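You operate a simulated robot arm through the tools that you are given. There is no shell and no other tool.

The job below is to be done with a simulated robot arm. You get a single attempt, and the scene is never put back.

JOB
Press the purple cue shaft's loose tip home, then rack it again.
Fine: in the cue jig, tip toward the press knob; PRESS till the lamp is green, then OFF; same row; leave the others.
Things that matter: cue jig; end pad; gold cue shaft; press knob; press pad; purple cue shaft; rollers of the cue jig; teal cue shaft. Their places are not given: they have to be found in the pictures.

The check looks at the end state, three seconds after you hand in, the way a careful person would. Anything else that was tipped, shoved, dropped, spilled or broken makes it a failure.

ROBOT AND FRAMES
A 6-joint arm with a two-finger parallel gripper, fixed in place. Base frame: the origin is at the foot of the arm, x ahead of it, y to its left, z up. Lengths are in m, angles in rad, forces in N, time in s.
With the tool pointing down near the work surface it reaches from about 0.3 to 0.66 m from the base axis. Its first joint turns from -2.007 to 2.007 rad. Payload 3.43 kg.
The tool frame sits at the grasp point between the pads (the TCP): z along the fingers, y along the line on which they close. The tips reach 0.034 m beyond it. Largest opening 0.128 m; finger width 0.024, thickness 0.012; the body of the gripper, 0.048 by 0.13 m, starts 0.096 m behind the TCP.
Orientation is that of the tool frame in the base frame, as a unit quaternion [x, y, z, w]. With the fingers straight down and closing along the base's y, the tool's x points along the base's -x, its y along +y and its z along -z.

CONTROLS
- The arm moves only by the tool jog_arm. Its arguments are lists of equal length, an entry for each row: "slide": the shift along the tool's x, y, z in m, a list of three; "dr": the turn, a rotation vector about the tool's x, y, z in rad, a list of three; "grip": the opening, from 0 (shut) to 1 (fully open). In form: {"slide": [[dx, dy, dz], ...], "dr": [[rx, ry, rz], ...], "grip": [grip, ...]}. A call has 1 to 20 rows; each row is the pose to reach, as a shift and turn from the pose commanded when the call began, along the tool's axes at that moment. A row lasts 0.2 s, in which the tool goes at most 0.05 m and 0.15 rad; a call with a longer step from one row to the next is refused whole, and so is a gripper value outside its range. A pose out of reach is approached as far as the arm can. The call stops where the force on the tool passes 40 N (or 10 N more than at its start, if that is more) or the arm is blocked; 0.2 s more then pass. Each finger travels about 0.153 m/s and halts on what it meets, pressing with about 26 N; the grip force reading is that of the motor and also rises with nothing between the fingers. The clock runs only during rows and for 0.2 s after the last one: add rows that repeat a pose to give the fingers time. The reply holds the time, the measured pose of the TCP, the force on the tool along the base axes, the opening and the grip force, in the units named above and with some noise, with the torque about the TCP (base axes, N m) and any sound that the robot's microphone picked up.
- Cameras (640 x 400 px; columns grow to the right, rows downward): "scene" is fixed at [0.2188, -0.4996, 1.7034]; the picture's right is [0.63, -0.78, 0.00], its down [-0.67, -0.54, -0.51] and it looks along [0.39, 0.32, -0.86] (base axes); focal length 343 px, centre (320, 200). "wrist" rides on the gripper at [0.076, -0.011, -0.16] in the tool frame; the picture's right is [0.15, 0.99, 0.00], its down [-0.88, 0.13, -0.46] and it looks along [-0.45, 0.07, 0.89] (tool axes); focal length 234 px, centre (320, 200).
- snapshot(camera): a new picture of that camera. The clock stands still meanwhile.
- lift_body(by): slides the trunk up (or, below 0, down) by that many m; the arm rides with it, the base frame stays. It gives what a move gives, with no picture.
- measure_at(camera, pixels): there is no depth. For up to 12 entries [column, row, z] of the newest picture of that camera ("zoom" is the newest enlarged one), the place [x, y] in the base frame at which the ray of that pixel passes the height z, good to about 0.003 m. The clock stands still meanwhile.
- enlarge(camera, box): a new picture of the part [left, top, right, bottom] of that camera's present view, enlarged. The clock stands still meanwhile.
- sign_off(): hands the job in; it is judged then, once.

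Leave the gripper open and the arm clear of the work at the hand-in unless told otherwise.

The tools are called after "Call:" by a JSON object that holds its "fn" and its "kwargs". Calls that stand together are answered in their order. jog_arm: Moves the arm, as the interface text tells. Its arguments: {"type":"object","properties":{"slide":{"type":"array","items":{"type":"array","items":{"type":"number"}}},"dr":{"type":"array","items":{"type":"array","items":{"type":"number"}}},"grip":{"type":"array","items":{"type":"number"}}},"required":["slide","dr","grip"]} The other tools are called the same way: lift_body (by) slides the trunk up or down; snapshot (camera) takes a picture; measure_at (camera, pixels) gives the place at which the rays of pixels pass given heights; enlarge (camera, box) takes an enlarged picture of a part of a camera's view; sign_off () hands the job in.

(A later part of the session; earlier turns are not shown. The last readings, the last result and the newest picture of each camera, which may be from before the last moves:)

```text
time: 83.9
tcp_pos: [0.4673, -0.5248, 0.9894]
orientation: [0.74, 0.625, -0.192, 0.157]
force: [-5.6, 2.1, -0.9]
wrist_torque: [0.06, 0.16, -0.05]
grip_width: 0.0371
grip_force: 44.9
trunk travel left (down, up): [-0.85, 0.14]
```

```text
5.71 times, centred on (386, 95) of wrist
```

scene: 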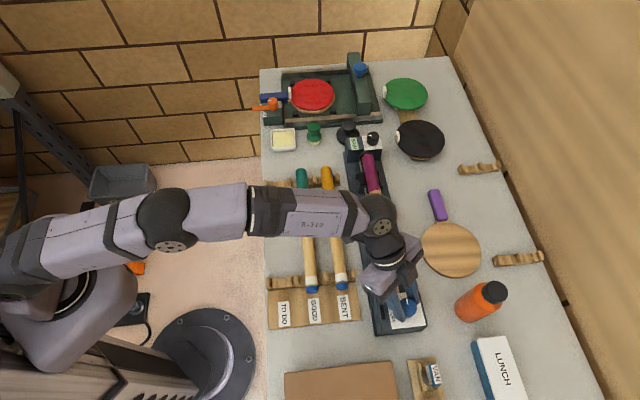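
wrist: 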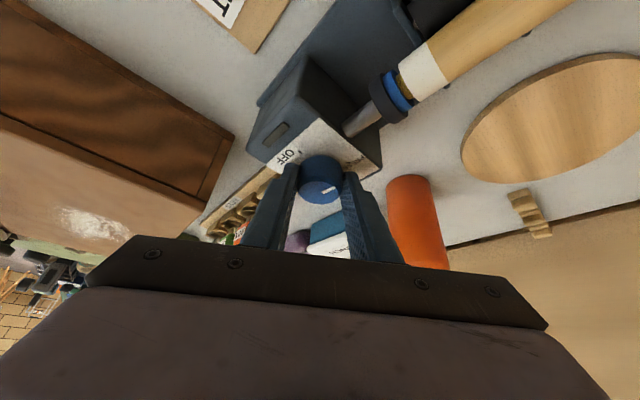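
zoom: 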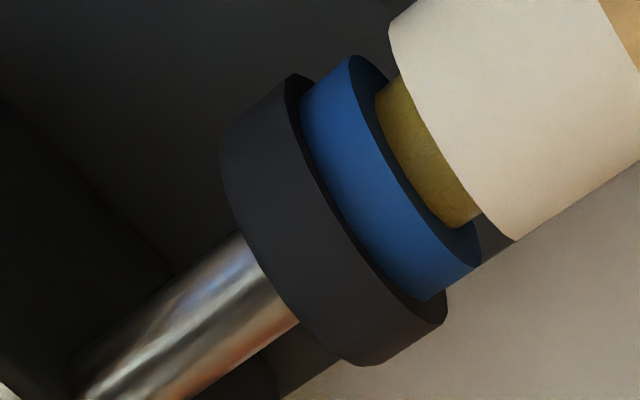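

I'll measure the tick positions at the plate height and the knob's top centre and pointer ends, to compute the angles.

Call:
{"fn": "measure_at", "kwargs": {"camera": "wrist", "pixels": [[300.1, 152, 0.952], [348, 162.8, 0.952], [334.5, 187.2, 0.978], [322.7, 192.5, 0.978], [299.5, 191, 0.978], [340, 192, 0.978]]}}

Call:
{"fn": "enlarge", "kwargs": {"camera": "scene", "box": [376, 280, 440, 320]}}

```text
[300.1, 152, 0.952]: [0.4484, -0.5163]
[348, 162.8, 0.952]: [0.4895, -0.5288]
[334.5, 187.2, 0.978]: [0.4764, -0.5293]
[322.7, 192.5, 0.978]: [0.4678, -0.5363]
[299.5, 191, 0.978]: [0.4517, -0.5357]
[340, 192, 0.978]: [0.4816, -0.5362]
```

```text
10.00 times, centred on (408, 300) of scene
```

zoom: 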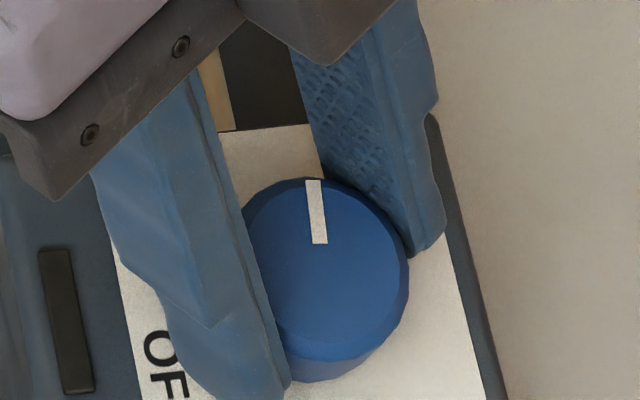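

The ticks show PRESS is at azimuth about 17°, about 115° clockwise from OFF (133°), while the pointer is only at about 40°. I must turn roughly 24° more, but this wrist yaw is near its reach limit. I'll release the knob, rise, yaw back, and re-grip. First open and rise 5 cm.

Call:
{"fn": "jog_arm", "kwargs": {"slide": [[0, 0, 0], [0, 0, 0], [0, 0, 0], [-0.0048, -0.0001, -0.0088], [-0.0096, -0.0002, -0.0175], [-0.0144, -0.0002, -0.0263], [-0.0192, -0.0003, -0.035], [-0.024, -0.0004, -0.0438], [-0.024, -0.0004, -0.0438]], "dr": [[0, 0, 0], [0, 0, 0], [0, 0, 0], [0, 0, 0], [0, 0, 0], [0, 0, 0], [0, 0, 0], [0, 0, 0], [0, 0, 0]], "grip": [0.4, 0.5, 0.5, 0.5, 0.5, 0.5, 0.5, 0.5, 0.5]}}

Call:
{"fn": "snapshot", "kwargs": {"camera": "wrist"}}

Call:
{"fn": "enlarge", "kwargs": {"camera": "scene", "box": [376, 280, 440, 320]}}

```text
time: 85.9
tcp_pos: [0.4697, -0.524, 1.0381]
orientation: [0.739, 0.626, -0.191, 0.158]
force: [-0.4, -1.0, 0.0]
wrist_torque: [-0.03, 0.02, 0.0]
grip_width: 0.064
grip_force: 0.0
trunk travel left (down, up): [-0.85, 0.14]
```

```text
taken
```

wrist: 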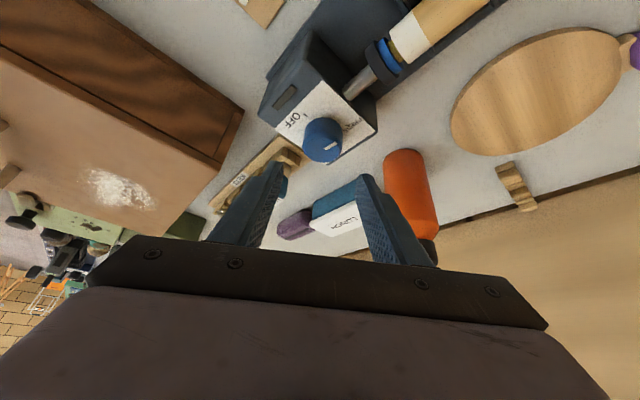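

```text
10.00 times, centred on (408, 300) of scene
```

zoom: 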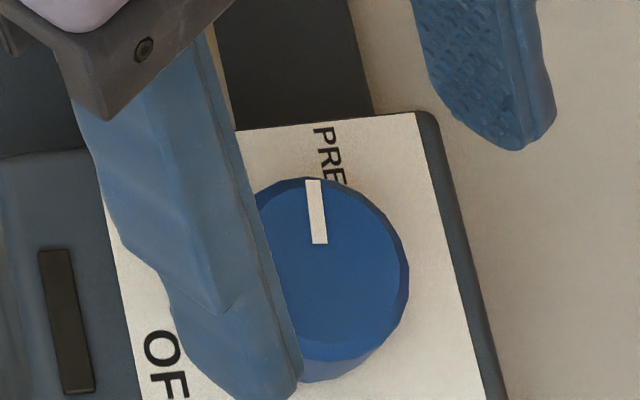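

The knob stayed where I left it. I'll look closely at the ticks from this clearer view.

Call:
{"fn": "enlarge", "kwargs": {"camera": "wrist", "box": [256, 70, 384, 170]}}

Call:
{"fn": "measure_at", "kwargs": {"camera": "wrist", "pixels": [[322, 148, 0.978], [334, 143.5, 0.978], [303.5, 113, 0.952], [350, 125, 0.952]]}}

```text
4.00 times, centred on (320, 120) of wrist
```

zoom: 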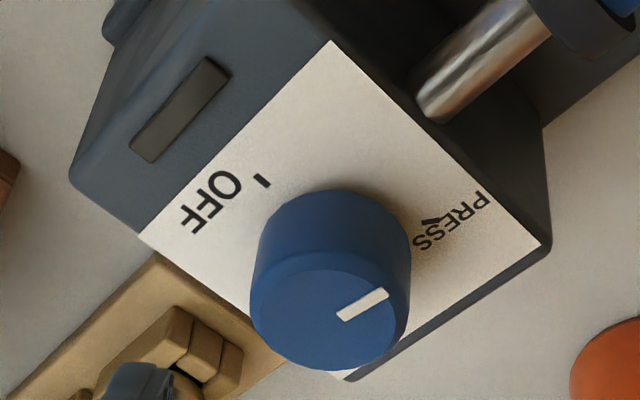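

```text
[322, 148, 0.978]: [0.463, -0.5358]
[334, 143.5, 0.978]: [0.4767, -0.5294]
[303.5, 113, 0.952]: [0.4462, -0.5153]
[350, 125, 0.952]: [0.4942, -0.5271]
```

PRESS is confirmed near azimuth 17°. I'll swing the open gripper back +70° around the knob axis at this height.

Call:
{"fn": "jog_arm", "kwargs": {"slide": [[-0.0001, -0.0019, 0.0001], [-0.0004, -0.0037, 0.0002], [-0.001, -0.0054, 0.0005], [-0.0017, -0.0071, 0.0009], [-0.0027, -0.0086, 0.0015], [-0.0038, -0.01, 0.0021], [-0.005, -0.0111, 0.0028], [-0.0064, -0.0121, 0.0035], [-0.0079, -0.0129, 0.0043], [-0.0079, -0.0129, 0.0043]], "dr": [[-0.0653, -0.0005, -0.1191], [-0.1306, -0.0011, -0.2382], [-0.196, -0.0016, -0.3573], [-0.2613, -0.0022, -0.4764], [-0.3266, -0.0027, -0.5955], [-0.3919, -0.0033, -0.7146], [-0.4572, -0.0038, -0.8337], [-0.5226, -0.0043, -0.9528], [-0.5878, -0.0049, -1.0717], [-0.5878, -0.0049, -1.0717]], "grip": [0.5, 0.5, 0.5, 0.5, 0.5, 0.5, 0.5, 0.5, 0.5, 0.5]}}

Call:
{"fn": "snapshot", "kwargs": {"camera": "wrist"}}

Call:
{"fn": "enlarge", "kwargs": {"camera": "wrist", "box": [240, 100, 400, 200]}}

```text
time: 88.1
tcp_pos: [0.4547, -0.5307, 1.039]
orientation: [0.245, 0.937, -0.064, 0.239]
force: [-0.1, 1.0, -0.2]
wrist_torque: [-0.02, 0.02, -0.01]
grip_width: 0.064
grip_force: 0.0
trunk travel left (down, up): [-0.85, 0.14]
```

```text
taken
```

wrist: 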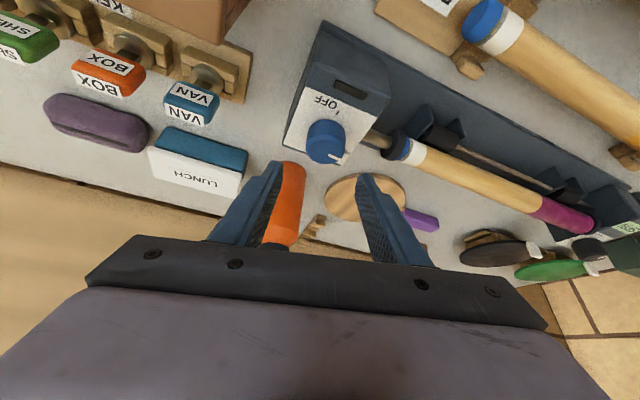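

```text
4.00 times, centred on (320, 150) of wrist
```

zoom: 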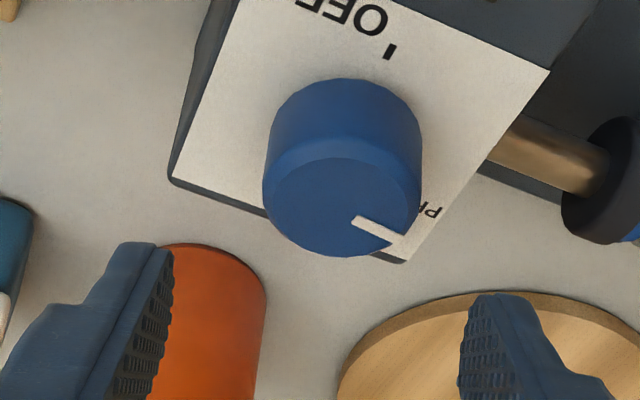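

I'll confirm the knob's top centre in this view at (325,151.3), with pointer ends at (328.8,155) and (341.3,160).

Call:
{"fn": "measure_at", "kwargs": {"camera": "wrist", "pixels": [[325, 151.3, 0.978], [328.8, 155, 0.978], [341.3, 160, 0.978], [337.5, 113, 0.952], [346, 152, 0.952]]}}

```text
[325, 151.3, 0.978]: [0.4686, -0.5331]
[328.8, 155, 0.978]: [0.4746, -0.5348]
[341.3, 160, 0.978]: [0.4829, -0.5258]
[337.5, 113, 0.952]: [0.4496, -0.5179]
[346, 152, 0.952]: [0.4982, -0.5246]
```

The centre agrees within 2 mm. I'll descend 0.0485 m with a 1 mm sideways trim and close on the knob again.

Call:
{"fn": "jog_arm", "kwargs": {"slide": [[0.0058, 0.0012, 0.0106], [0.0116, 0.0012, 0.0213], [0.0174, 0.0012, 0.0319], [0.0213, 0.0012, 0.039], [0.0232, 0.0012, 0.0425], [0.0232, 0.0012, 0.0425], [0.0232, 0.0012, 0.0425], [0.0232, 0.0012, 0.0425], [0.0232, 0.0012, 0.0425]], "dr": [[0, 0, 0], [0, 0, 0], [0, 0, 0], [0, 0, 0], [0, 0, 0], [0, 0, 0], [0, 0, 0], [0, 0, 0], [0, 0, 0]], "grip": [0.5, 0.5, 0.5, 0.5, 0.5, 0.5, 0.38, 0.25, 0.2]}}

Call:
{"fn": "enlarge", "kwargs": {"camera": "wrist", "box": [240, 110, 400, 210]}}

```text
time: 90.1
tcp_pos: [0.4561, -0.5281, 0.9908]
orientation: [0.246, 0.938, -0.063, 0.237]
force: [1.7, 3.2, -1.2]
wrist_torque: [0.19, -0.25, 0.01]
grip_width: 0.0375
grip_force: 45.1
trunk travel left (down, up): [-0.85, 0.14]
```

```text
4.00 times, centred on (320, 160) of wrist
```

zoom: 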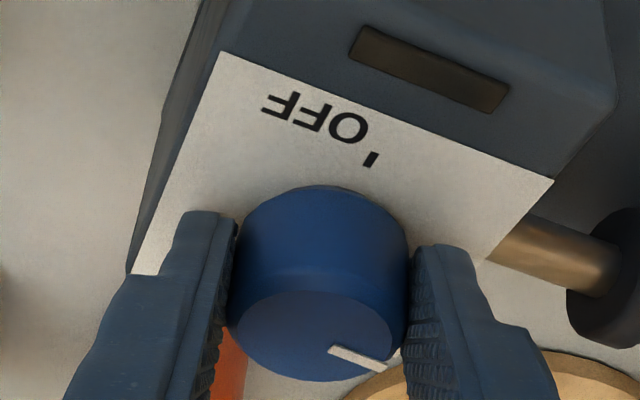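

Gripped (0.0375 m) with small forces. I'll turn clockwise another 25° to PRESS and hold for about 1 s.

Call:
{"fn": "jog_arm", "kwargs": {"slide": [[-0.0001, 0.0015, 0], [-0.0003, 0.003, 0.0002], [-0.0006, 0.0044, 0.0003], [-0.0011, 0.0058, 0.0006], [-0.0011, 0.0058, 0.0006], [-0.0011, 0.0058, 0.0006], [-0.0011, 0.0058, 0.0006], [-0.0011, 0.0058, 0.0006]], "dr": [[0.0524, 0.0004, 0.0956], [0.1049, 0.0009, 0.1912], [0.1573, 0.0013, 0.2868], [0.2097, 0.0017, 0.3824], [0.2097, 0.0017, 0.3824], [0.2097, 0.0017, 0.3824], [0.2097, 0.0017, 0.3824], [0.2097, 0.0017, 0.3824]], "grip": [0.2, 0.2, 0.2, 0.2, 0.2, 0.2, 0.2, 0.2]}}

Call:
{"fn": "snapshot", "kwargs": {"camera": "wrist"}}

Call:
{"fn": "enlarge", "kwargs": {"camera": "wrist", "box": [270, 80, 462, 200]}}

```text
time: 91.9
tcp_pos: [0.4593, -0.5248, 0.9906]
orientation: [0.444, 0.861, -0.115, 0.219]
force: [1.5, 3.8, -0.8]
wrist_torque: [-0.04, 0.06, 0.25]
grip_width: 0.0373
grip_force: 45.8
trunk travel left (down, up): [-0.85, 0.14]
```

```text
taken
```

wrist: 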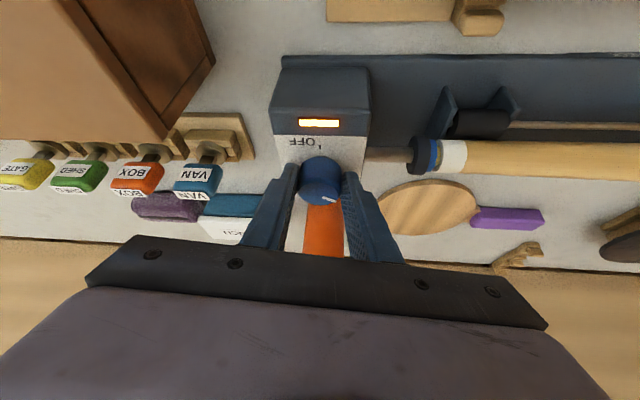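

```text
3.33 times, centred on (366, 140) of wrist
```

zoom: 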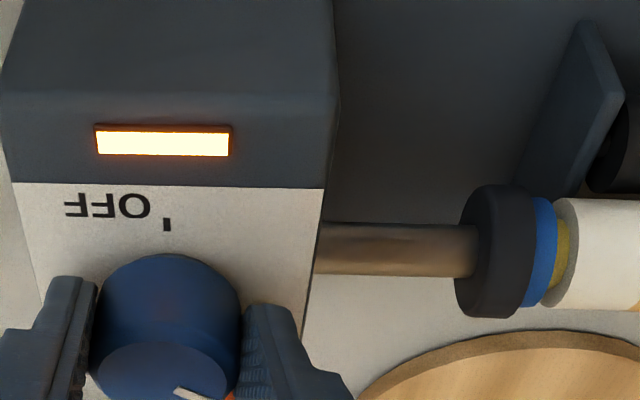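

The lamp is now lit amber: pressing is under way. I'll hold the knob here for 2 s and check for green.

Call:
{"fn": "jog_arm", "kwargs": {"slide": [[0, 0, 0], [0, 0, 0], [0, 0, 0], [0, 0, 0], [0, 0, 0], [0, 0, 0], [0, 0, 0], [0, 0, 0]], "dr": [[0, 0, 0], [0, 0, 0], [0, 0, 0], [0, 0, 0], [0, 0, 0], [0, 0, 0], [0, 0, 0], [0, 0, 0]], "grip": [0.2, 0.2, 0.2, 0.2, 0.2, 0.2, 0.2, 0.2]}}

Call:
{"fn": "enlarge", "kwargs": {"camera": "wrist", "box": [270, 80, 462, 200]}}

```text
time: 93.7
tcp_pos: [0.4588, -0.525, 0.9904]
orientation: [0.442, 0.862, -0.115, 0.219]
force: [2.5, 4.6, -1.5]
wrist_torque: [0.19, -0.08, 0.26]
grip_width: 0.0376
grip_force: 44.7
trunk travel left (down, up): [-0.85, 0.14]
```

```text
3.33 times, centred on (366, 140) of wrist
```

zoom: 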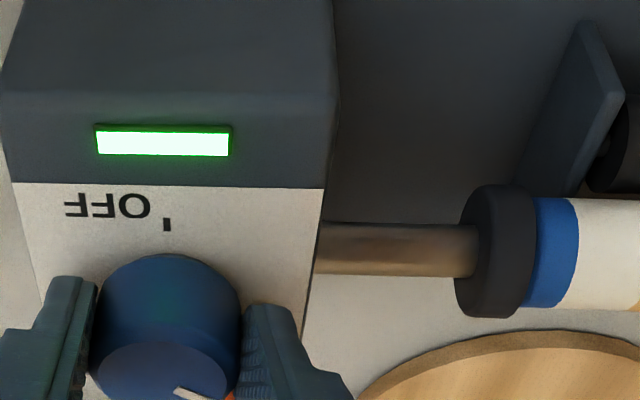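

The lamp is green and the tip sits flush against the ferrule (no yellow gap). Now I'll turn the knob back toward OFF, counter-clockwise, first 50° in this grip.

Call:
{"fn": "jog_arm", "kwargs": {"slide": [[-0.0001, -0.0017, 0.0001], [-0.0004, -0.0034, 0.0002], [-0.0008, -0.005, 0.0005], [-0.0015, -0.0066, 0.0008], [-0.0023, -0.008, 0.0012], [-0.0032, -0.0093, 0.0018], [-0.0043, -0.0105, 0.0024], [-0.0043, -0.0105, 0.0024]], "dr": [[-0.06, -0.0005, -0.1094], [-0.12, -0.001, -0.2187], [-0.1799, -0.0015, -0.3281], [-0.2399, -0.002, -0.4374], [-0.2999, -0.0025, -0.5468], [-0.3599, -0.003, -0.6562], [-0.4199, -0.0035, -0.7656], [-0.4199, -0.0035, -0.7656]], "grip": [0.2, 0.2, 0.2, 0.2, 0.2, 0.2, 0.2, 0.2]}}

Call:
{"fn": "snapshot", "kwargs": {"camera": "wrist"}}

Call:
{"fn": "enlarge", "kwargs": {"camera": "wrist", "box": [240, 80, 432, 200]}}

```text
time: 95.5
tcp_pos: [0.4537, -0.5338, 0.9895]
orientation: [0.037, 0.968, -0.01, 0.247]
force: [3.7, 9.6, -0.3]
wrist_torque: [0.35, 0.28, 0.13]
grip_width: 0.0375
grip_force: 45.3
trunk travel left (down, up): [-0.85, 0.14]
```

```text
taken
```

wrist: 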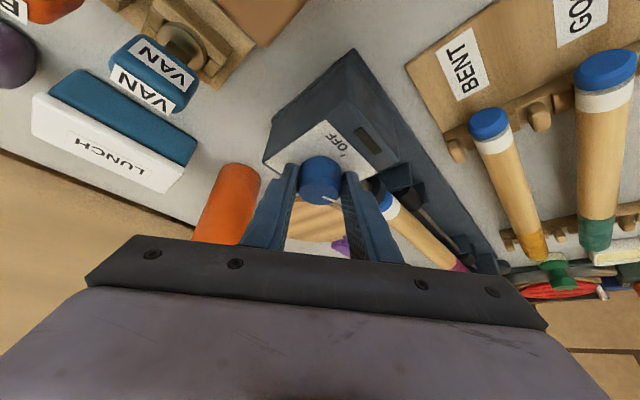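

```text
3.33 times, centred on (336, 140) of wrist
```

zoom: 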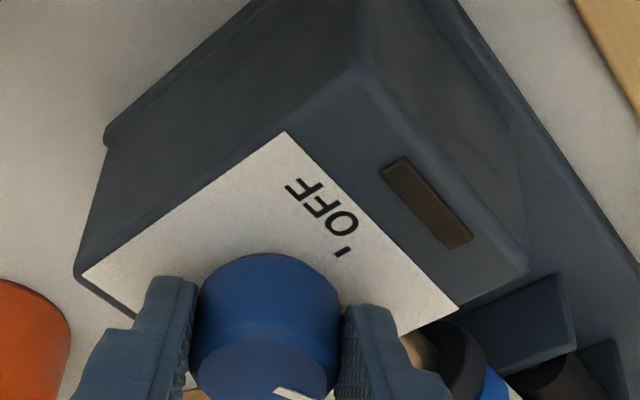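

The knob followed (lamp dark again as it left PRESS). I'll release, rise 5 cm, and swing the open gripper 80° clockwise around the knob for the second half of the turn.

Call:
{"fn": "jog_arm", "kwargs": {"slide": [[0, 0, 0], [0, 0, 0], [-0.006, 0, -0.011], [-0.012, 0, -0.0219], [-0.018, 0, -0.0329], [-0.024, 0, -0.0438], [-0.0241, 0.0019, -0.0437], [-0.0245, 0.0038, -0.0435], [-0.025, 0.0056, -0.0432], [-0.0258, 0.0073, -0.0428], [-0.0268, 0.0088, -0.0423], [-0.028, 0.0102, -0.0416], [-0.0293, 0.0114, -0.0409], [-0.0307, 0.0123, -0.0401], [-0.0323, 0.013, -0.0393], [-0.0339, 0.0135, -0.0384], [-0.0339, 0.0135, -0.0384]], "dr": [[0, 0, 0], [0, 0, 0], [0, 0, 0], [0, 0, 0], [0, 0, 0], [0, 0, 0], [0.0671, 0.0006, 0.1224], [0.1343, 0.0011, 0.2449], [0.2014, 0.0017, 0.3673], [0.2686, 0.0022, 0.4897], [0.3357, 0.0028, 0.6121], [0.4029, 0.0034, 0.7346], [0.47, 0.0039, 0.857], [0.5372, 0.0045, 0.9794], [0.6043, 0.005, 1.1019], [0.6715, 0.0056, 1.2243], [0.6715, 0.0056, 1.2243]], "grip": [0.4, 0.5, 0.5, 0.5, 0.5, 0.5, 0.5, 0.5, 0.5, 0.5, 0.5, 0.5, 0.5, 0.5, 0.5, 0.5, 0.5]}}

Call:
{"fn": "snapshot", "kwargs": {"camera": "wrist"}}

Call:
{"fn": "enlarge", "kwargs": {"camera": "wrist", "box": [240, 80, 400, 180]}}

```text
time: 99.1
tcp_pos: [0.4653, -0.522, 1.0422]
orientation: [0.652, 0.717, -0.169, 0.18]
force: [-1.1, 0.0, -0.5]
wrist_torque: [-0.03, 0.01, 0.02]
grip_width: 0.0638
grip_force: 0.0
trunk travel left (down, up): [-0.85, 0.14]
```

```text
taken
```

wrist: 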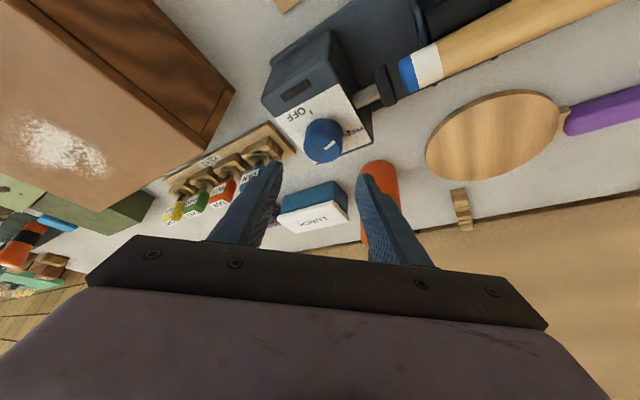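

```text
4.00 times, centred on (320, 130) of wrist
```

zoom: 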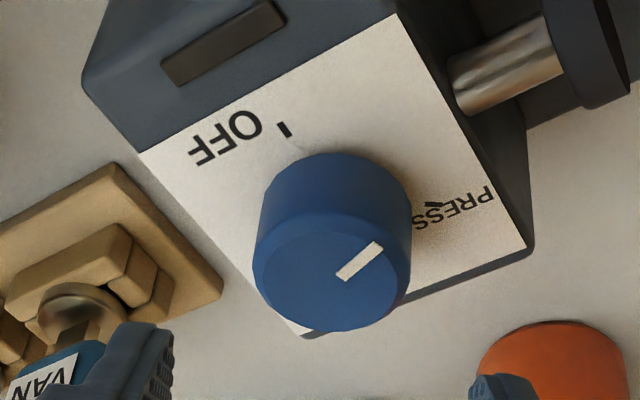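

The tip is flush in its ferrule. The pointer is roughly halfway back. I'll descend 0.0515 m and grip the knob again.

Call:
{"fn": "jog_arm", "kwargs": {"slide": [[0.0062, 0, 0.0113], [0.0124, 0, 0.0226], [0.0185, 0, 0.0339], [0.0228, 0, 0.0417], [0.0247, 0, 0.0452], [0.0247, 0, 0.0452], [0.0247, 0, 0.0452], [0.0247, 0, 0.0452], [0.0247, 0, 0.0452]], "dr": [[0, 0, 0], [0, 0, 0], [0, 0, 0], [0, 0, 0], [0, 0, 0], [0, 0, 0], [0, 0, 0], [0, 0, 0], [0, 0, 0]], "grip": [0.5, 0.5, 0.5, 0.5, 0.5, 0.5, 0.38, 0.25, 0.2]}}

Call:
{"fn": "enlarge", "kwargs": {"camera": "wrist", "box": [240, 110, 400, 210]}}

```text
time: 101.1
tcp_pos: [0.4658, -0.5229, 0.9886]
orientation: [0.651, 0.718, -0.168, 0.181]
force: [1.0, 0.8, -1.3]
wrist_torque: [-0.09, -0.18, 0.0]
grip_width: 0.037
grip_force: 45.3
trunk travel left (down, up): [-0.85, 0.14]
```

```text
4.00 times, centred on (320, 160) of wrist
```

zoom: 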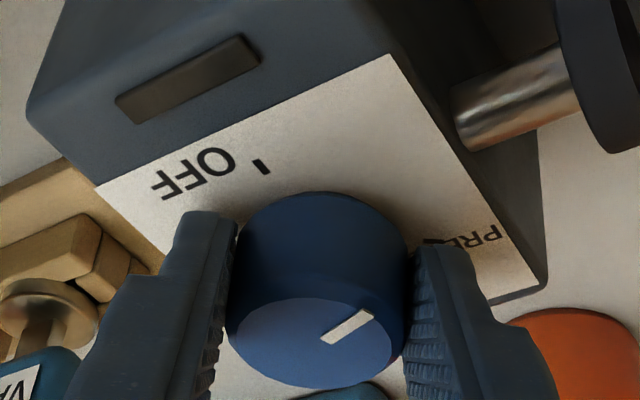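

Good grip with negligible forces. I'll turn counter-clockwise the remaining 70° to OFF.

Call:
{"fn": "jog_arm", "kwargs": {"slide": [[-0.0001, -0.0019, 0.0001], [-0.0004, -0.0037, 0.0002], [-0.001, -0.0054, 0.0005], [-0.0017, -0.0071, 0.0009], [-0.0027, -0.0086, 0.0015], [-0.0038, -0.01, 0.0021], [-0.005, -0.0111, 0.0028], [-0.0064, -0.0121, 0.0035], [-0.0079, -0.0129, 0.0043], [-0.0079, -0.0129, 0.0043]], "dr": [[-0.0653, -0.0005, -0.1191], [-0.1306, -0.0011, -0.2382], [-0.196, -0.0016, -0.3573], [-0.2613, -0.0022, -0.4764], [-0.3266, -0.0027, -0.5955], [-0.3919, -0.0033, -0.7146], [-0.4572, -0.0038, -0.8337], [-0.5226, -0.0043, -0.9528], [-0.5878, -0.0049, -1.0717], [-0.5878, -0.0049, -1.0717]], "grip": [0.2, 0.2, 0.2, 0.2, 0.2, 0.2, 0.2, 0.2, 0.2, 0.2]}}

Call:
{"fn": "snapshot", "kwargs": {"camera": "wrist"}}

Call:
{"fn": "enlarge", "kwargs": {"camera": "wrist", "box": [240, 90, 432, 210]}}

Call:
{"fn": "enlarge", "kwargs": {"camera": "scene", "box": [360, 265, 440, 335]}}

```text
time: 103.3
tcp_pos: [0.4547, -0.5312, 0.9882]
orientation: [0.121, 0.962, -0.03, 0.244]
force: [4.5, 8.5, -3.5]
wrist_torque: [0.58, 0.15, 0.17]
grip_width: 0.0376
grip_force: 45.0
trunk travel left (down, up): [-0.85, 0.14]
```

```text
taken
```

wrist: 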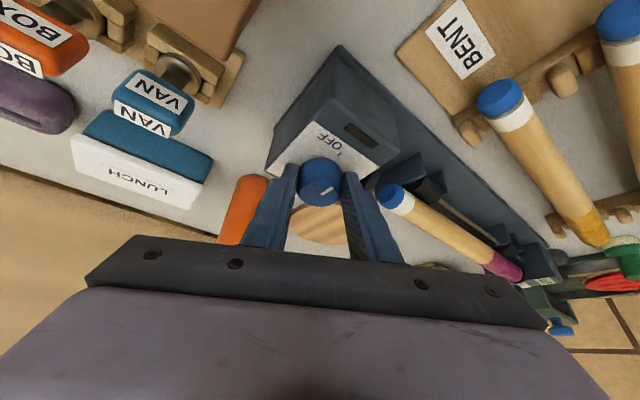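

```text
3.33 times, centred on (336, 150) of wrist
```

zoom: 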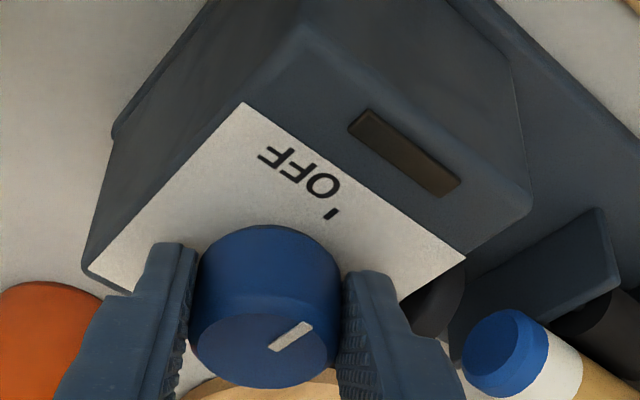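

```text
5.71 times, centred on (400, 300) of scene
```

zoom: 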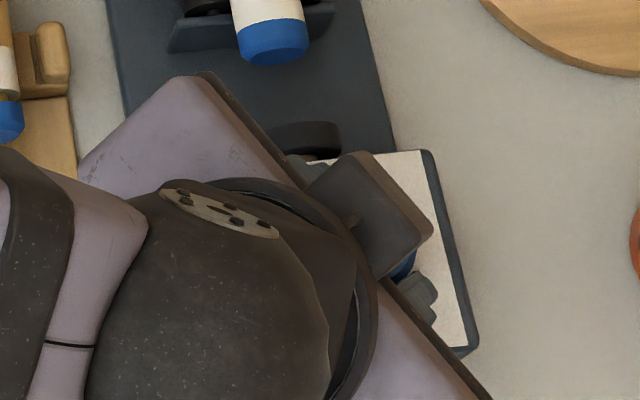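

The pad has fully retracted, the tip is flush and the lamp is off. I'll measure the pointer and the OFF tick to confirm the knob is really at OFF.

Call:
{"fn": "measure_at", "kwargs": {"camera": "wrist", "pixels": [[321.1, 194.5, 0.978], [333.1, 187.6, 0.978], [340, 154, 0.952], [319.5, 195.5, 0.978]]}}

Call:
{"fn": "enlarge", "kwargs": {"camera": "wrist", "box": [280, 140, 360, 210]}}

```text
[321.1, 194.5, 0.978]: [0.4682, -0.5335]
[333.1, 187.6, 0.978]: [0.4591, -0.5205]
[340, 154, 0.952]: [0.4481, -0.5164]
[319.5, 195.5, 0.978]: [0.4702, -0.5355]
```

```text
5.71 times, centred on (320, 175) of wrist
```

zoom: 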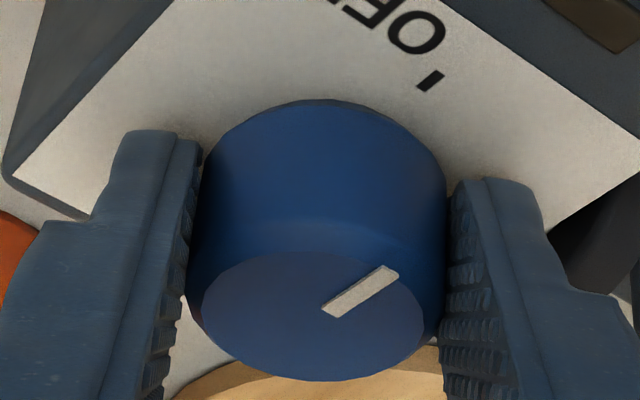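

The pointer measures about 125–135°, matching OFF within error, and the net turn counted from the poses is within half a degree of the start. I'll open and rise 6 cm, then compare the knob in the scene view with the initial picture.

Call:
{"fn": "jog_arm", "kwargs": {"slide": [[0, 0, 0], [0, 0, 0], [-0.0072, 0, -0.0132], [-0.0144, 0, -0.0263], [-0.0216, 0, -0.0395], [-0.0288, 0, -0.0526], [-0.036, 0, -0.0658], [-0.036, 0, -0.0658]], "dr": [[0, 0, 0], [0, 0, 0], [0, 0, 0], [0, 0, 0], [0, 0, 0], [0, 0, 0], [0, 0, 0], [0, 0, 0]], "grip": [0.4, 0.5, 0.5, 0.5, 0.5, 0.5, 0.5, 0.5]}}

Call:
{"fn": "snapshot", "kwargs": {"camera": "wrist"}}

Call:
{"fn": "enlarge", "kwargs": {"camera": "wrist", "box": [260, 80, 388, 160]}}

```text
time: 105.1
tcp_pos: [0.4534, -0.5323, 1.0643]
orientation: [0.122, 0.961, -0.032, 0.245]
force: [-0.3, -0.9, -0.5]
wrist_torque: [0.05, 0.03, 0.01]
grip_width: 0.0638
grip_force: 0.0
trunk travel left (down, up): [-0.85, 0.14]
```

```text
taken
```

wrist: 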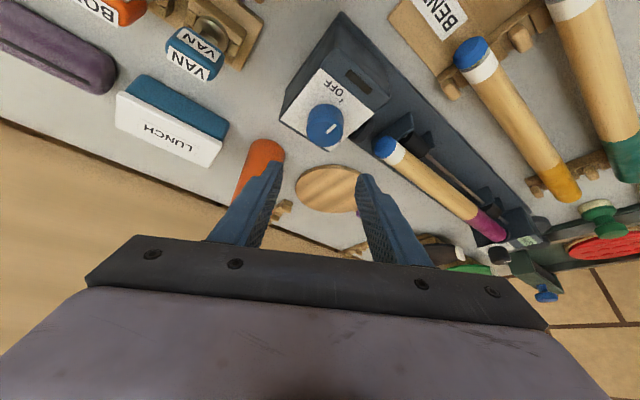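

```text
5.00 times, centred on (324, 120) of wrist
```

zoom: 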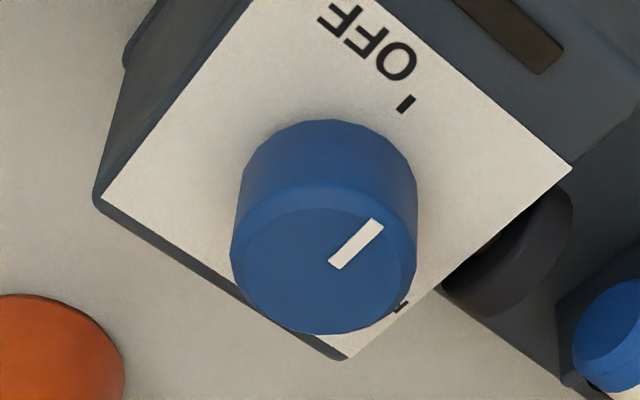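

The pointer is parallel to the OFF tick, so the knob is at OFF, and the pad is retracted. Now I'll go back for the shaft: untilt while moving up and inward.

Call:
{"fn": "jog_arm", "kwargs": {"slide": [[0.0102, 0.0142, -0.0206], [0.0204, 0.0283, -0.0412], [0.0305, 0.0425, -0.0619], [0.0407, 0.0566, -0.0825], [0.0509, 0.0708, -0.1031], [0.0509, 0.0708, -0.1031]], "dr": [[0, 0.1, 0], [0, 0.2, 0], [0, 0.3, 0], [0, 0.4, 0], [0, 0.5, 0], [0, 0.5, 0]], "grip": [0.5, 0.5, 0.5, 0.5, 0.5, 0.5]}}

```text
time: 106.5
tcp_pos: [0.3791, -0.4408, 1.1312]
orientation: [0.127, 0.992, 0.0, -0.001]
force: [0.2, 0.2, 0.7]
wrist_torque: [0.01, 0.0, -0.01]
grip_width: 0.064
grip_force: 0.1
trunk travel left (down, up): [-0.85, 0.14]
```

Tool is straight down again. I'll yaw -1.035 rad back to the across-the-shaft orientation while moving to (0.45,-0.35,1.13).

Call:
{"fn": "jog_arm", "kwargs": {"slide": [[-0.0056, 0.0131, 0], [-0.0113, 0.0262, 0], [-0.0169, 0.0393, 0], [-0.0226, 0.0524, 0], [-0.0282, 0.0654, 0], [-0.0338, 0.0785, 0], [-0.0395, 0.0916, 0], [-0.0451, 0.1047, 0], [-0.0451, 0.1047, 0]], "dr": [[0, 0, -0.129], [0, 0, -0.259], [0, 0, -0.388], [0, 0, -0.517], [0, 0, -0.647], [0, 0, -0.776], [0, 0, -0.905], [0, 0, -1.0346], [0, 0, -1.0346]], "grip": [0.45, 0.45, 0.45, 0.45, 0.45, 0.45, 0.45, 0.45, 0.45]}}

Call:
{"fn": "snapshot", "kwargs": {"camera": "scene"}}

Call:
{"fn": "enlarge", "kwargs": {"camera": "scene", "box": [346, 225, 442, 285]}}

Call:
{"fn": "enlarge", "kwargs": {"camera": "scene", "box": [368, 272, 432, 312]}}

```text
time: 108.5
tcp_pos: [0.4497, -0.3507, 1.1305]
orientation: [-0.383, 0.924, 0.0, -0.001]
force: [0.1, -0.7, -0.2]
wrist_torque: [0.01, 0.0, 0.01]
grip_width: 0.0577
grip_force: 0.2
trunk travel left (down, up): [-0.85, 0.14]
```

```text
taken
```

scene: 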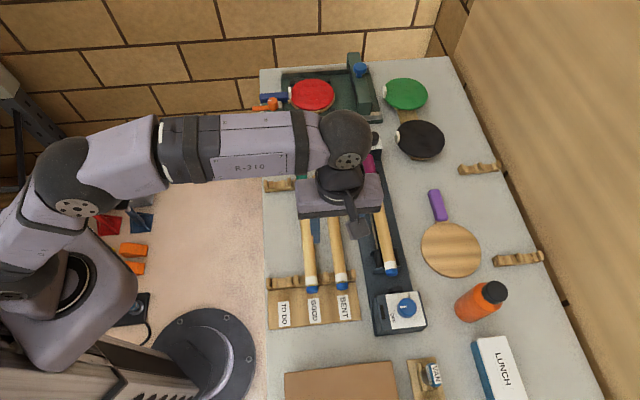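

```text
6.67 times, centred on (394, 255) of scene
```

zoom: 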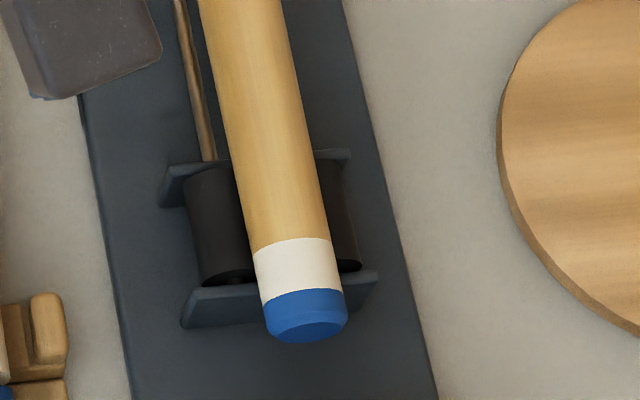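

```text
10.00 times, centred on (400, 292) of scene
```

zoom: 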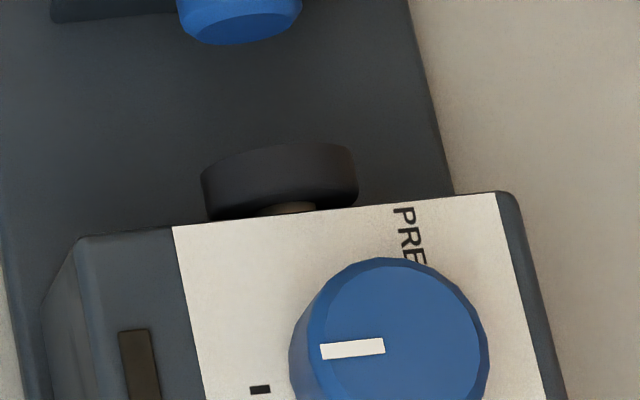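

The knob matches its initial OFF picture exactly, the pad is retracted, and the tip sits flush. Next I'll tilt 0.376 rad again and move to the stand-off pose above the shaft's middle, 0.10 m back along the tool axis from the grip pose.

Call:
{"fn": "jog_arm", "kwargs": {"slide": [[-0.0164, -0.0116, 0.0099], [-0.0328, -0.0232, 0.0198], [-0.0492, -0.0348, 0.0297], [-0.0656, -0.0464, 0.0396], [-0.082, -0.058, 0.0494], [-0.0984, -0.0696, 0.0593], [-0.1148, -0.0812, 0.0692], [-0.1312, -0.0928, 0.0791], [-0.1312, -0.0928, 0.0791]], "dr": [[0.094, 0, 0], [0.188, 0, 0], [0.282, 0, 0], [0.376, 0, 0], [0.376, 0, 0], [0.376, 0, 0], [0.376, 0, 0], [0.376, 0, 0], [0.376, 0, 0]], "grip": [0.42, 0.42, 0.42, 0.42, 0.42, 0.42, 0.42, 0.42, 0.42]}}

Call:
{"fn": "snapshot", "kwargs": {"camera": "wrist"}}

Call:
{"fn": "enlarge", "kwargs": {"camera": "wrist", "box": [240, 120, 400, 220]}}

```text
time: 110.5
tcp_pos: [0.6096, -0.3238, 1.05]
orientation: [-0.374, 0.908, -0.174, 0.07]
force: [0.0, 0.1, -0.6]
wrist_torque: [0.0, 0.02, 0.0]
grip_width: 0.0538
grip_force: 0.0
trunk travel left (down, up): [-0.85, 0.14]
```

```text
taken
```

wrist: 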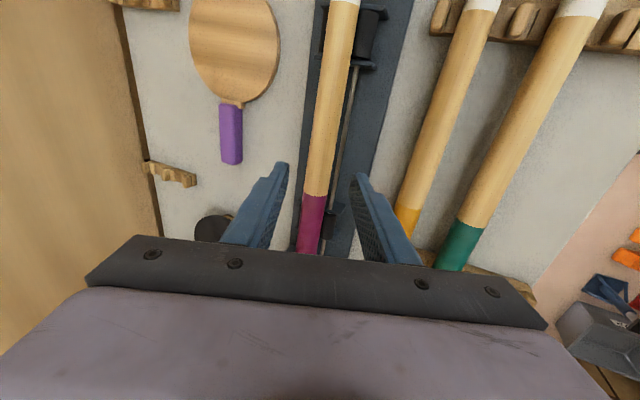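

```text
4.00 times, centred on (320, 170) of wrist
```

zoom: 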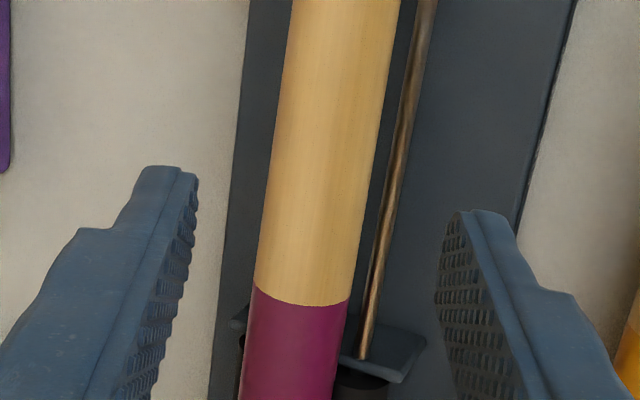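

The shaft is centred between the fingers. I'll move in along the tool axis 0.08 m, check, then finish the last 2 cm.

Call:
{"fn": "jog_arm", "kwargs": {"slide": [[0, 0, 0.02], [0, 0, 0.04], [0, 0, 0.06], [0, 0, 0.075], [0, 0, 0.08], [0, 0, 0.08]], "dr": [[0, 0, 0], [0, 0, 0], [0, 0, 0], [0, 0, 0], [0, 0, 0], [0, 0, 0]], "grip": [0.4, 0.4, 0.4, 0.4, 0.4, 0.4]}}

Call:
{"fn": "enlarge", "kwargs": {"camera": "wrist", "box": [240, 120, 400, 220]}}

```text
time: 111.9
tcp_pos: [0.6292, -0.3449, 0.9753]
orientation: [-0.375, 0.908, -0.174, 0.071]
force: [0.5, 0.1, 0.3]
wrist_torque: [0.02, 0.03, 0.0]
grip_width: 0.051
grip_force: 0.1
trunk travel left (down, up): [-0.85, 0.14]
```

```text
4.00 times, centred on (320, 170) of wrist
```

zoom: 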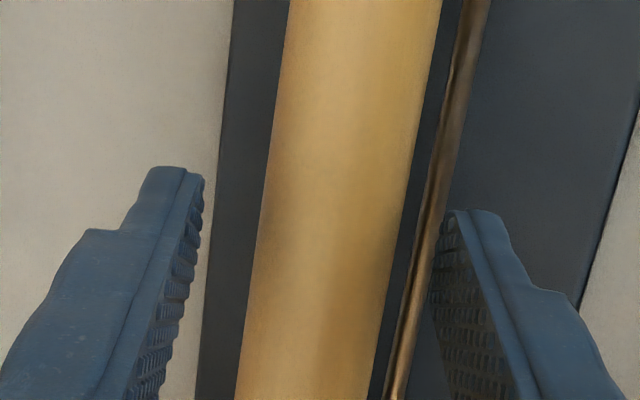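

The shaft sits about 2.6 mm toward the inner finger. I'll trim 2 mm that way and move in the last 18 mm to the same depth as at release, watching the force.

Call:
{"fn": "jog_arm", "kwargs": {"slide": [[0, 0.002, 0.006], [0, 0.002, 0.012], [0, 0.002, 0.016], [0, 0.002, 0.018], [0, 0.002, 0.018]], "dr": [[0, 0, 0], [0, 0, 0], [0, 0, 0], [0, 0, 0], [0, 0, 0]], "grip": [0.38, 0.36, 0.36, 0.36, 0.36]}}

Call:
{"fn": "enlarge", "kwargs": {"camera": "wrist", "box": [240, 120, 400, 220]}}

```text
time: 113.1
tcp_pos: [0.6326, -0.3488, 0.9577]
orientation: [-0.374, 0.908, -0.174, 0.071]
force: [0.5, 0.0, 0.5]
wrist_torque: [-0.01, -0.01, 0.01]
grip_width: 0.0463
grip_force: 0.0
trunk travel left (down, up): [-0.85, 0.14]
```

```text
4.00 times, centred on (320, 170) of wrist
```

zoom: 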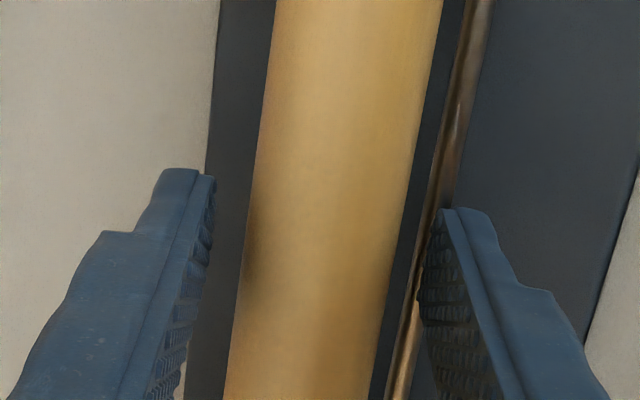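

No contact, and well centred. I'll close fully on the shaft and wait for the grip to build.

Call:
{"fn": "jog_arm", "kwargs": {"slide": [[0, 0, 0], [0, 0, 0], [0, 0, 0], [0, 0, 0], [0, 0, 0], [0, 0, 0]], "dr": [[0, 0, 0], [0, 0, 0], [0, 0, 0], [0, 0, 0], [0, 0, 0], [0, 0, 0]], "grip": [0.3, 0.2, 0.1, 0, 0, 0]}}

Call:
{"fn": "enlarge", "kwargs": {"camera": "wrist", "box": [240, 120, 400, 220]}}

```text
time: 114.5
tcp_pos: [0.6313, -0.3483, 0.9594]
orientation: [-0.374, 0.908, -0.173, 0.071]
force: [0.2, -1.5, 0.2]
wrist_torque: [-0.09, 0.07, -0.02]
grip_width: 0.0312
grip_force: 26.1
trunk travel left (down, up): [-0.85, 0.14]
```

```text
4.00 times, centred on (320, 170) of wrist
```

zoom: 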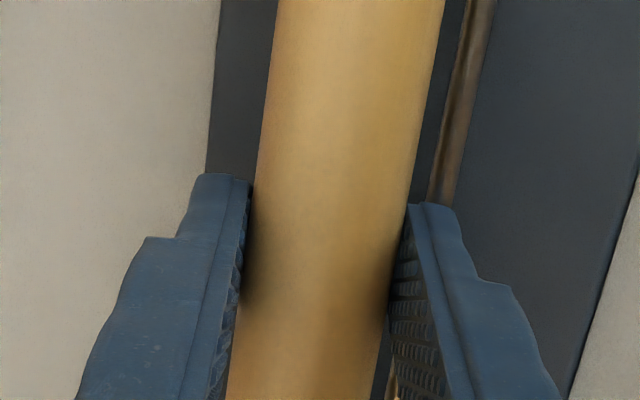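

Gripped at 0.0312 m and 26 N. I'll lift straight up slowly, in 2.5 mm rows for the first centimetre, then gently to 4.5 cm.

Call:
{"fn": "jog_arm", "kwargs": {"slide": [[0, -0.0009, -0.0023], [0, -0.0018, -0.0047], [0, -0.0028, -0.007], [0, -0.0037, -0.0093], [0, -0.0051, -0.013], [0, -0.0073, -0.0186], [0, -0.0099, -0.0251], [0, -0.0125, -0.0316], [0, -0.0147, -0.0372], [0, -0.0162, -0.0409], [0, -0.0165, -0.0419], [0, -0.0165, -0.0419]], "dr": [[0, 0, 0], [0, 0, 0], [0, 0, 0], [0, 0, 0], [0, 0, 0], [0, 0, 0], [0, 0, 0], [0, 0, 0], [0, 0, 0], [0, 0, 0], [0, 0, 0], [0, 0, 0]], "grip": [0, 0, 0, 0, 0, 0, 0, 0, 0, 0, 0, 0]}}

Call:
{"fn": "snapshot", "kwargs": {"camera": "scene"}}

Call:
{"fn": "snapshot", "kwargs": {"camera": "wrist"}}

```text
time: 117.1
tcp_pos: [0.6315, -0.3486, 1.0035]
orientation: [-0.374, 0.908, -0.174, 0.071]
force: [-0.4, 0.2, -2.4]
wrist_torque: [-0.02, 0.03, 0.02]
grip_width: 0.0314
grip_force: 25.9
trunk travel left (down, up): [-0.85, 0.14]
```

```text
taken
```

scene: 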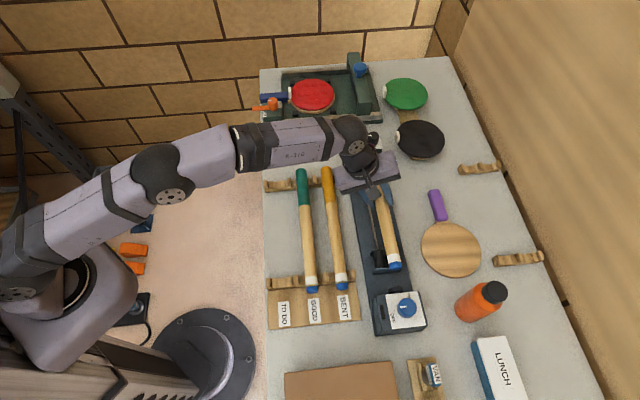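

```text
taken
```

wrist: 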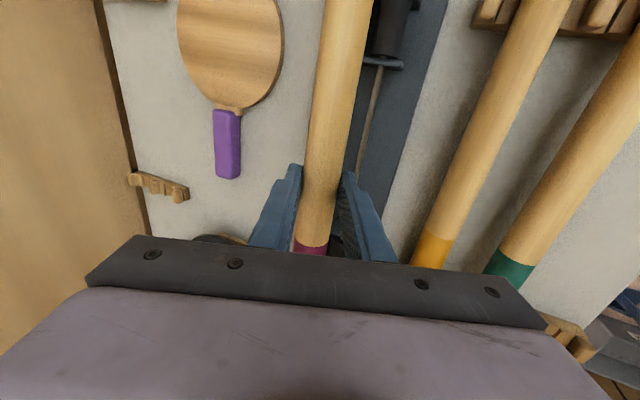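

The shaft is held steady (-2.4 N, torque ≈ 0). I'll carry it back inward 0.248 m at this height over gold and teal to above the TO DO row, shifting 7 mm along so it lands at its original place.

Call:
{"fn": "jog_arm", "kwargs": {"slide": [[0.0002, 0.0065, -0.0026], [0.0006, 0.0184, -0.0073], [0.0011, 0.0323, -0.0127], [0.0016, 0.0461, -0.0182], [0.0021, 0.0611, -0.0241], [0.0026, 0.076, -0.03], [0.0031, 0.0899, -0.0355], [0.0036, 0.1037, -0.041], [0.0041, 0.1175, -0.0464], [0.0046, 0.1313, -0.0519], [0.005, 0.1452, -0.0573], [0.0055, 0.159, -0.0628], [0.006, 0.1728, -0.0683], [0.0065, 0.1878, -0.0742], [0.007, 0.2016, -0.0796], [0.0074, 0.2143, -0.0846], [0.0078, 0.2246, -0.0887], [0.008, 0.2304, -0.091], [0.008, 0.2304, -0.091]], "dr": [[0, 0, 0], [0, 0, 0], [0, 0, 0], [0, 0, 0], [0, 0, 0], [0, 0, 0], [0, 0, 0], [0, 0, 0], [0, 0, 0], [0, 0, 0], [0, 0, 0], [0, 0, 0], [0, 0, 0], [0, 0, 0], [0, 0, 0], [0, 0, 0], [0, 0, 0], [0, 0, 0], [0, 0, 0]], "grip": [0, 0, 0, 0, 0, 0, 0, 0, 0, 0, 0, 0, 0, 0, 0, 0, 0, 0, 0]}}

Call:
{"fn": "snapshot", "kwargs": {"camera": "scene"}}

```text
time: 121.1
tcp_pos: [0.4528, -0.1784, 1.0038]
orientation: [-0.375, 0.908, -0.174, 0.071]
force: [-0.3, -0.1, -1.4]
wrist_torque: [0.0, -0.02, -0.02]
grip_width: 0.031
grip_force: 25.7
trunk travel left (down, up): [-0.85, 0.14]
```

```text
taken
```

scene: 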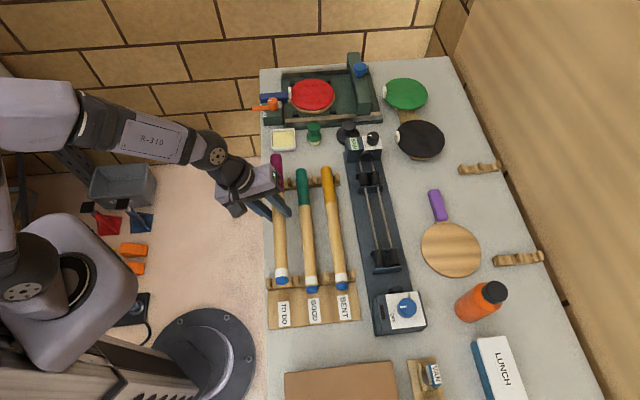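

Back above its row. Now I'll untilt slowly to straight down.

Call:
{"fn": "jog_arm", "kwargs": {"slide": [[0, 0, 0], [0, 0, 0], [0, 0, 0], [0, 0, 0], [0, 0, 0], [0, 0, 0], [0, 0, 0], [0, 0, 0], [0, 0, 0]], "dr": [[-0.03, 0, 0], [-0.08, 0, 0], [-0.14, 0, 0], [-0.2, 0, 0], [-0.26, 0, 0], [-0.32, 0, 0], [-0.36, 0, 0], [-0.376, 0, 0], [-0.376, 0, 0]], "grip": [0, 0, 0, 0, 0, 0, 0, 0, 0]}}

Call:
{"fn": "snapshot", "kwargs": {"camera": "wrist"}}

Call:
{"fn": "enlarge", "kwargs": {"camera": "scene", "box": [245, 245, 325, 295]}}

Call:
{"fn": "enlarge", "kwargs": {"camera": "scene", "box": [250, 150, 330, 200]}}

```text
time: 123.1
tcp_pos: [0.4516, -0.1784, 1.003]
orientation: [-0.382, 0.924, -0.001, -0.001]
force: [-0.5, -0.3, -1.9]
wrist_torque: [0.0, -0.03, 0.02]
grip_width: 0.031
grip_force: 26.7
trunk travel left (down, up): [-0.85, 0.14]
```

```text
taken
```

wrist: 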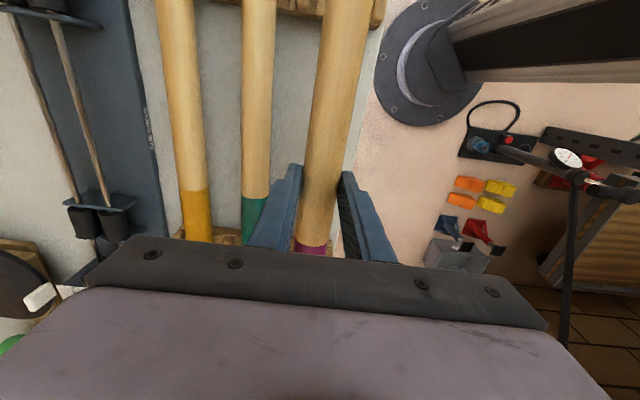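

```text
8.00 times, centred on (285, 270) of scene
```

zoom: 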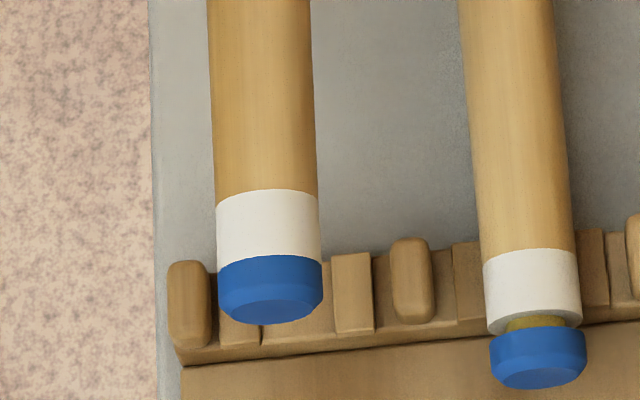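

```text
8.00 times, centred on (290, 175) of scene
```

zoom: 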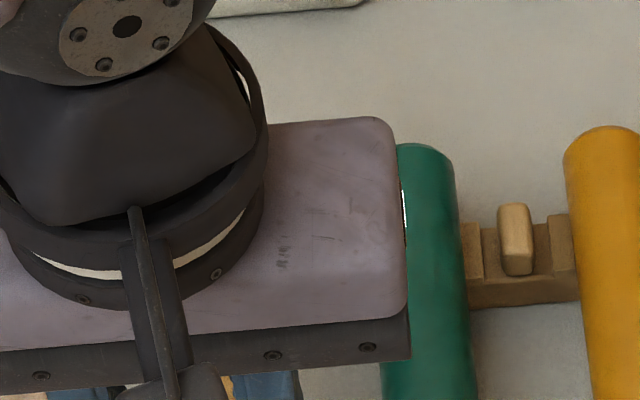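

The shaft hangs level above its row with the tip flush. I'll check its alignment by measuring mid-line points at scene (278.6,272.5) and (277.4,247.5) at the hanging height (≈0.98), and the tip edge.

Call:
{"fn": "measure_at", "kwargs": {"camera": "scene", "pixels": [[278.6, 272.5, 0.979], [277.4, 247.5, 0.979], [279, 285.3, 0.965]]}}

Call:
{"fn": "enlarge", "kwargs": {"camera": "wrist", "box": [280, 120, 376, 180]}}

Call:
{"fn": "enlarge", "kwargs": {"camera": "wrist", "box": [280, 0, 408, 80]}}

```text
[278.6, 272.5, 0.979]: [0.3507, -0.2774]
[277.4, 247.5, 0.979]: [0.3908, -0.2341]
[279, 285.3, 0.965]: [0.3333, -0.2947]
```

```text
6.67 times, centred on (328, 150) of wrist
```

zoom: 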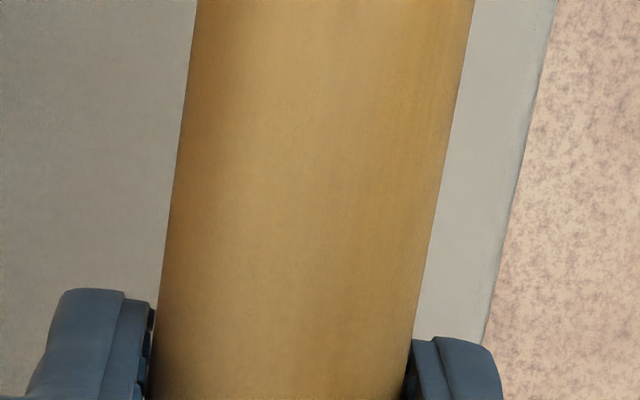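

```text
5.00 times, centred on (344, 40) of wrist
```

zoom: 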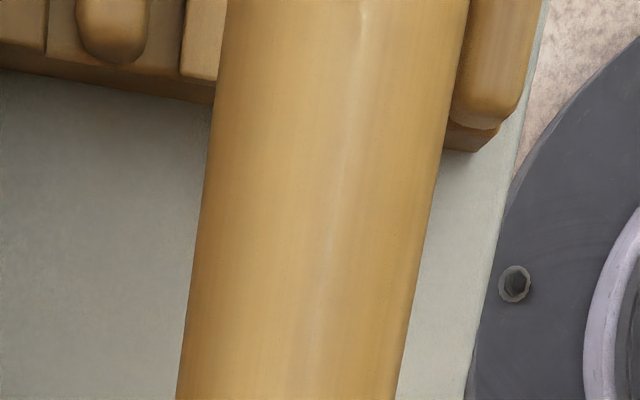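

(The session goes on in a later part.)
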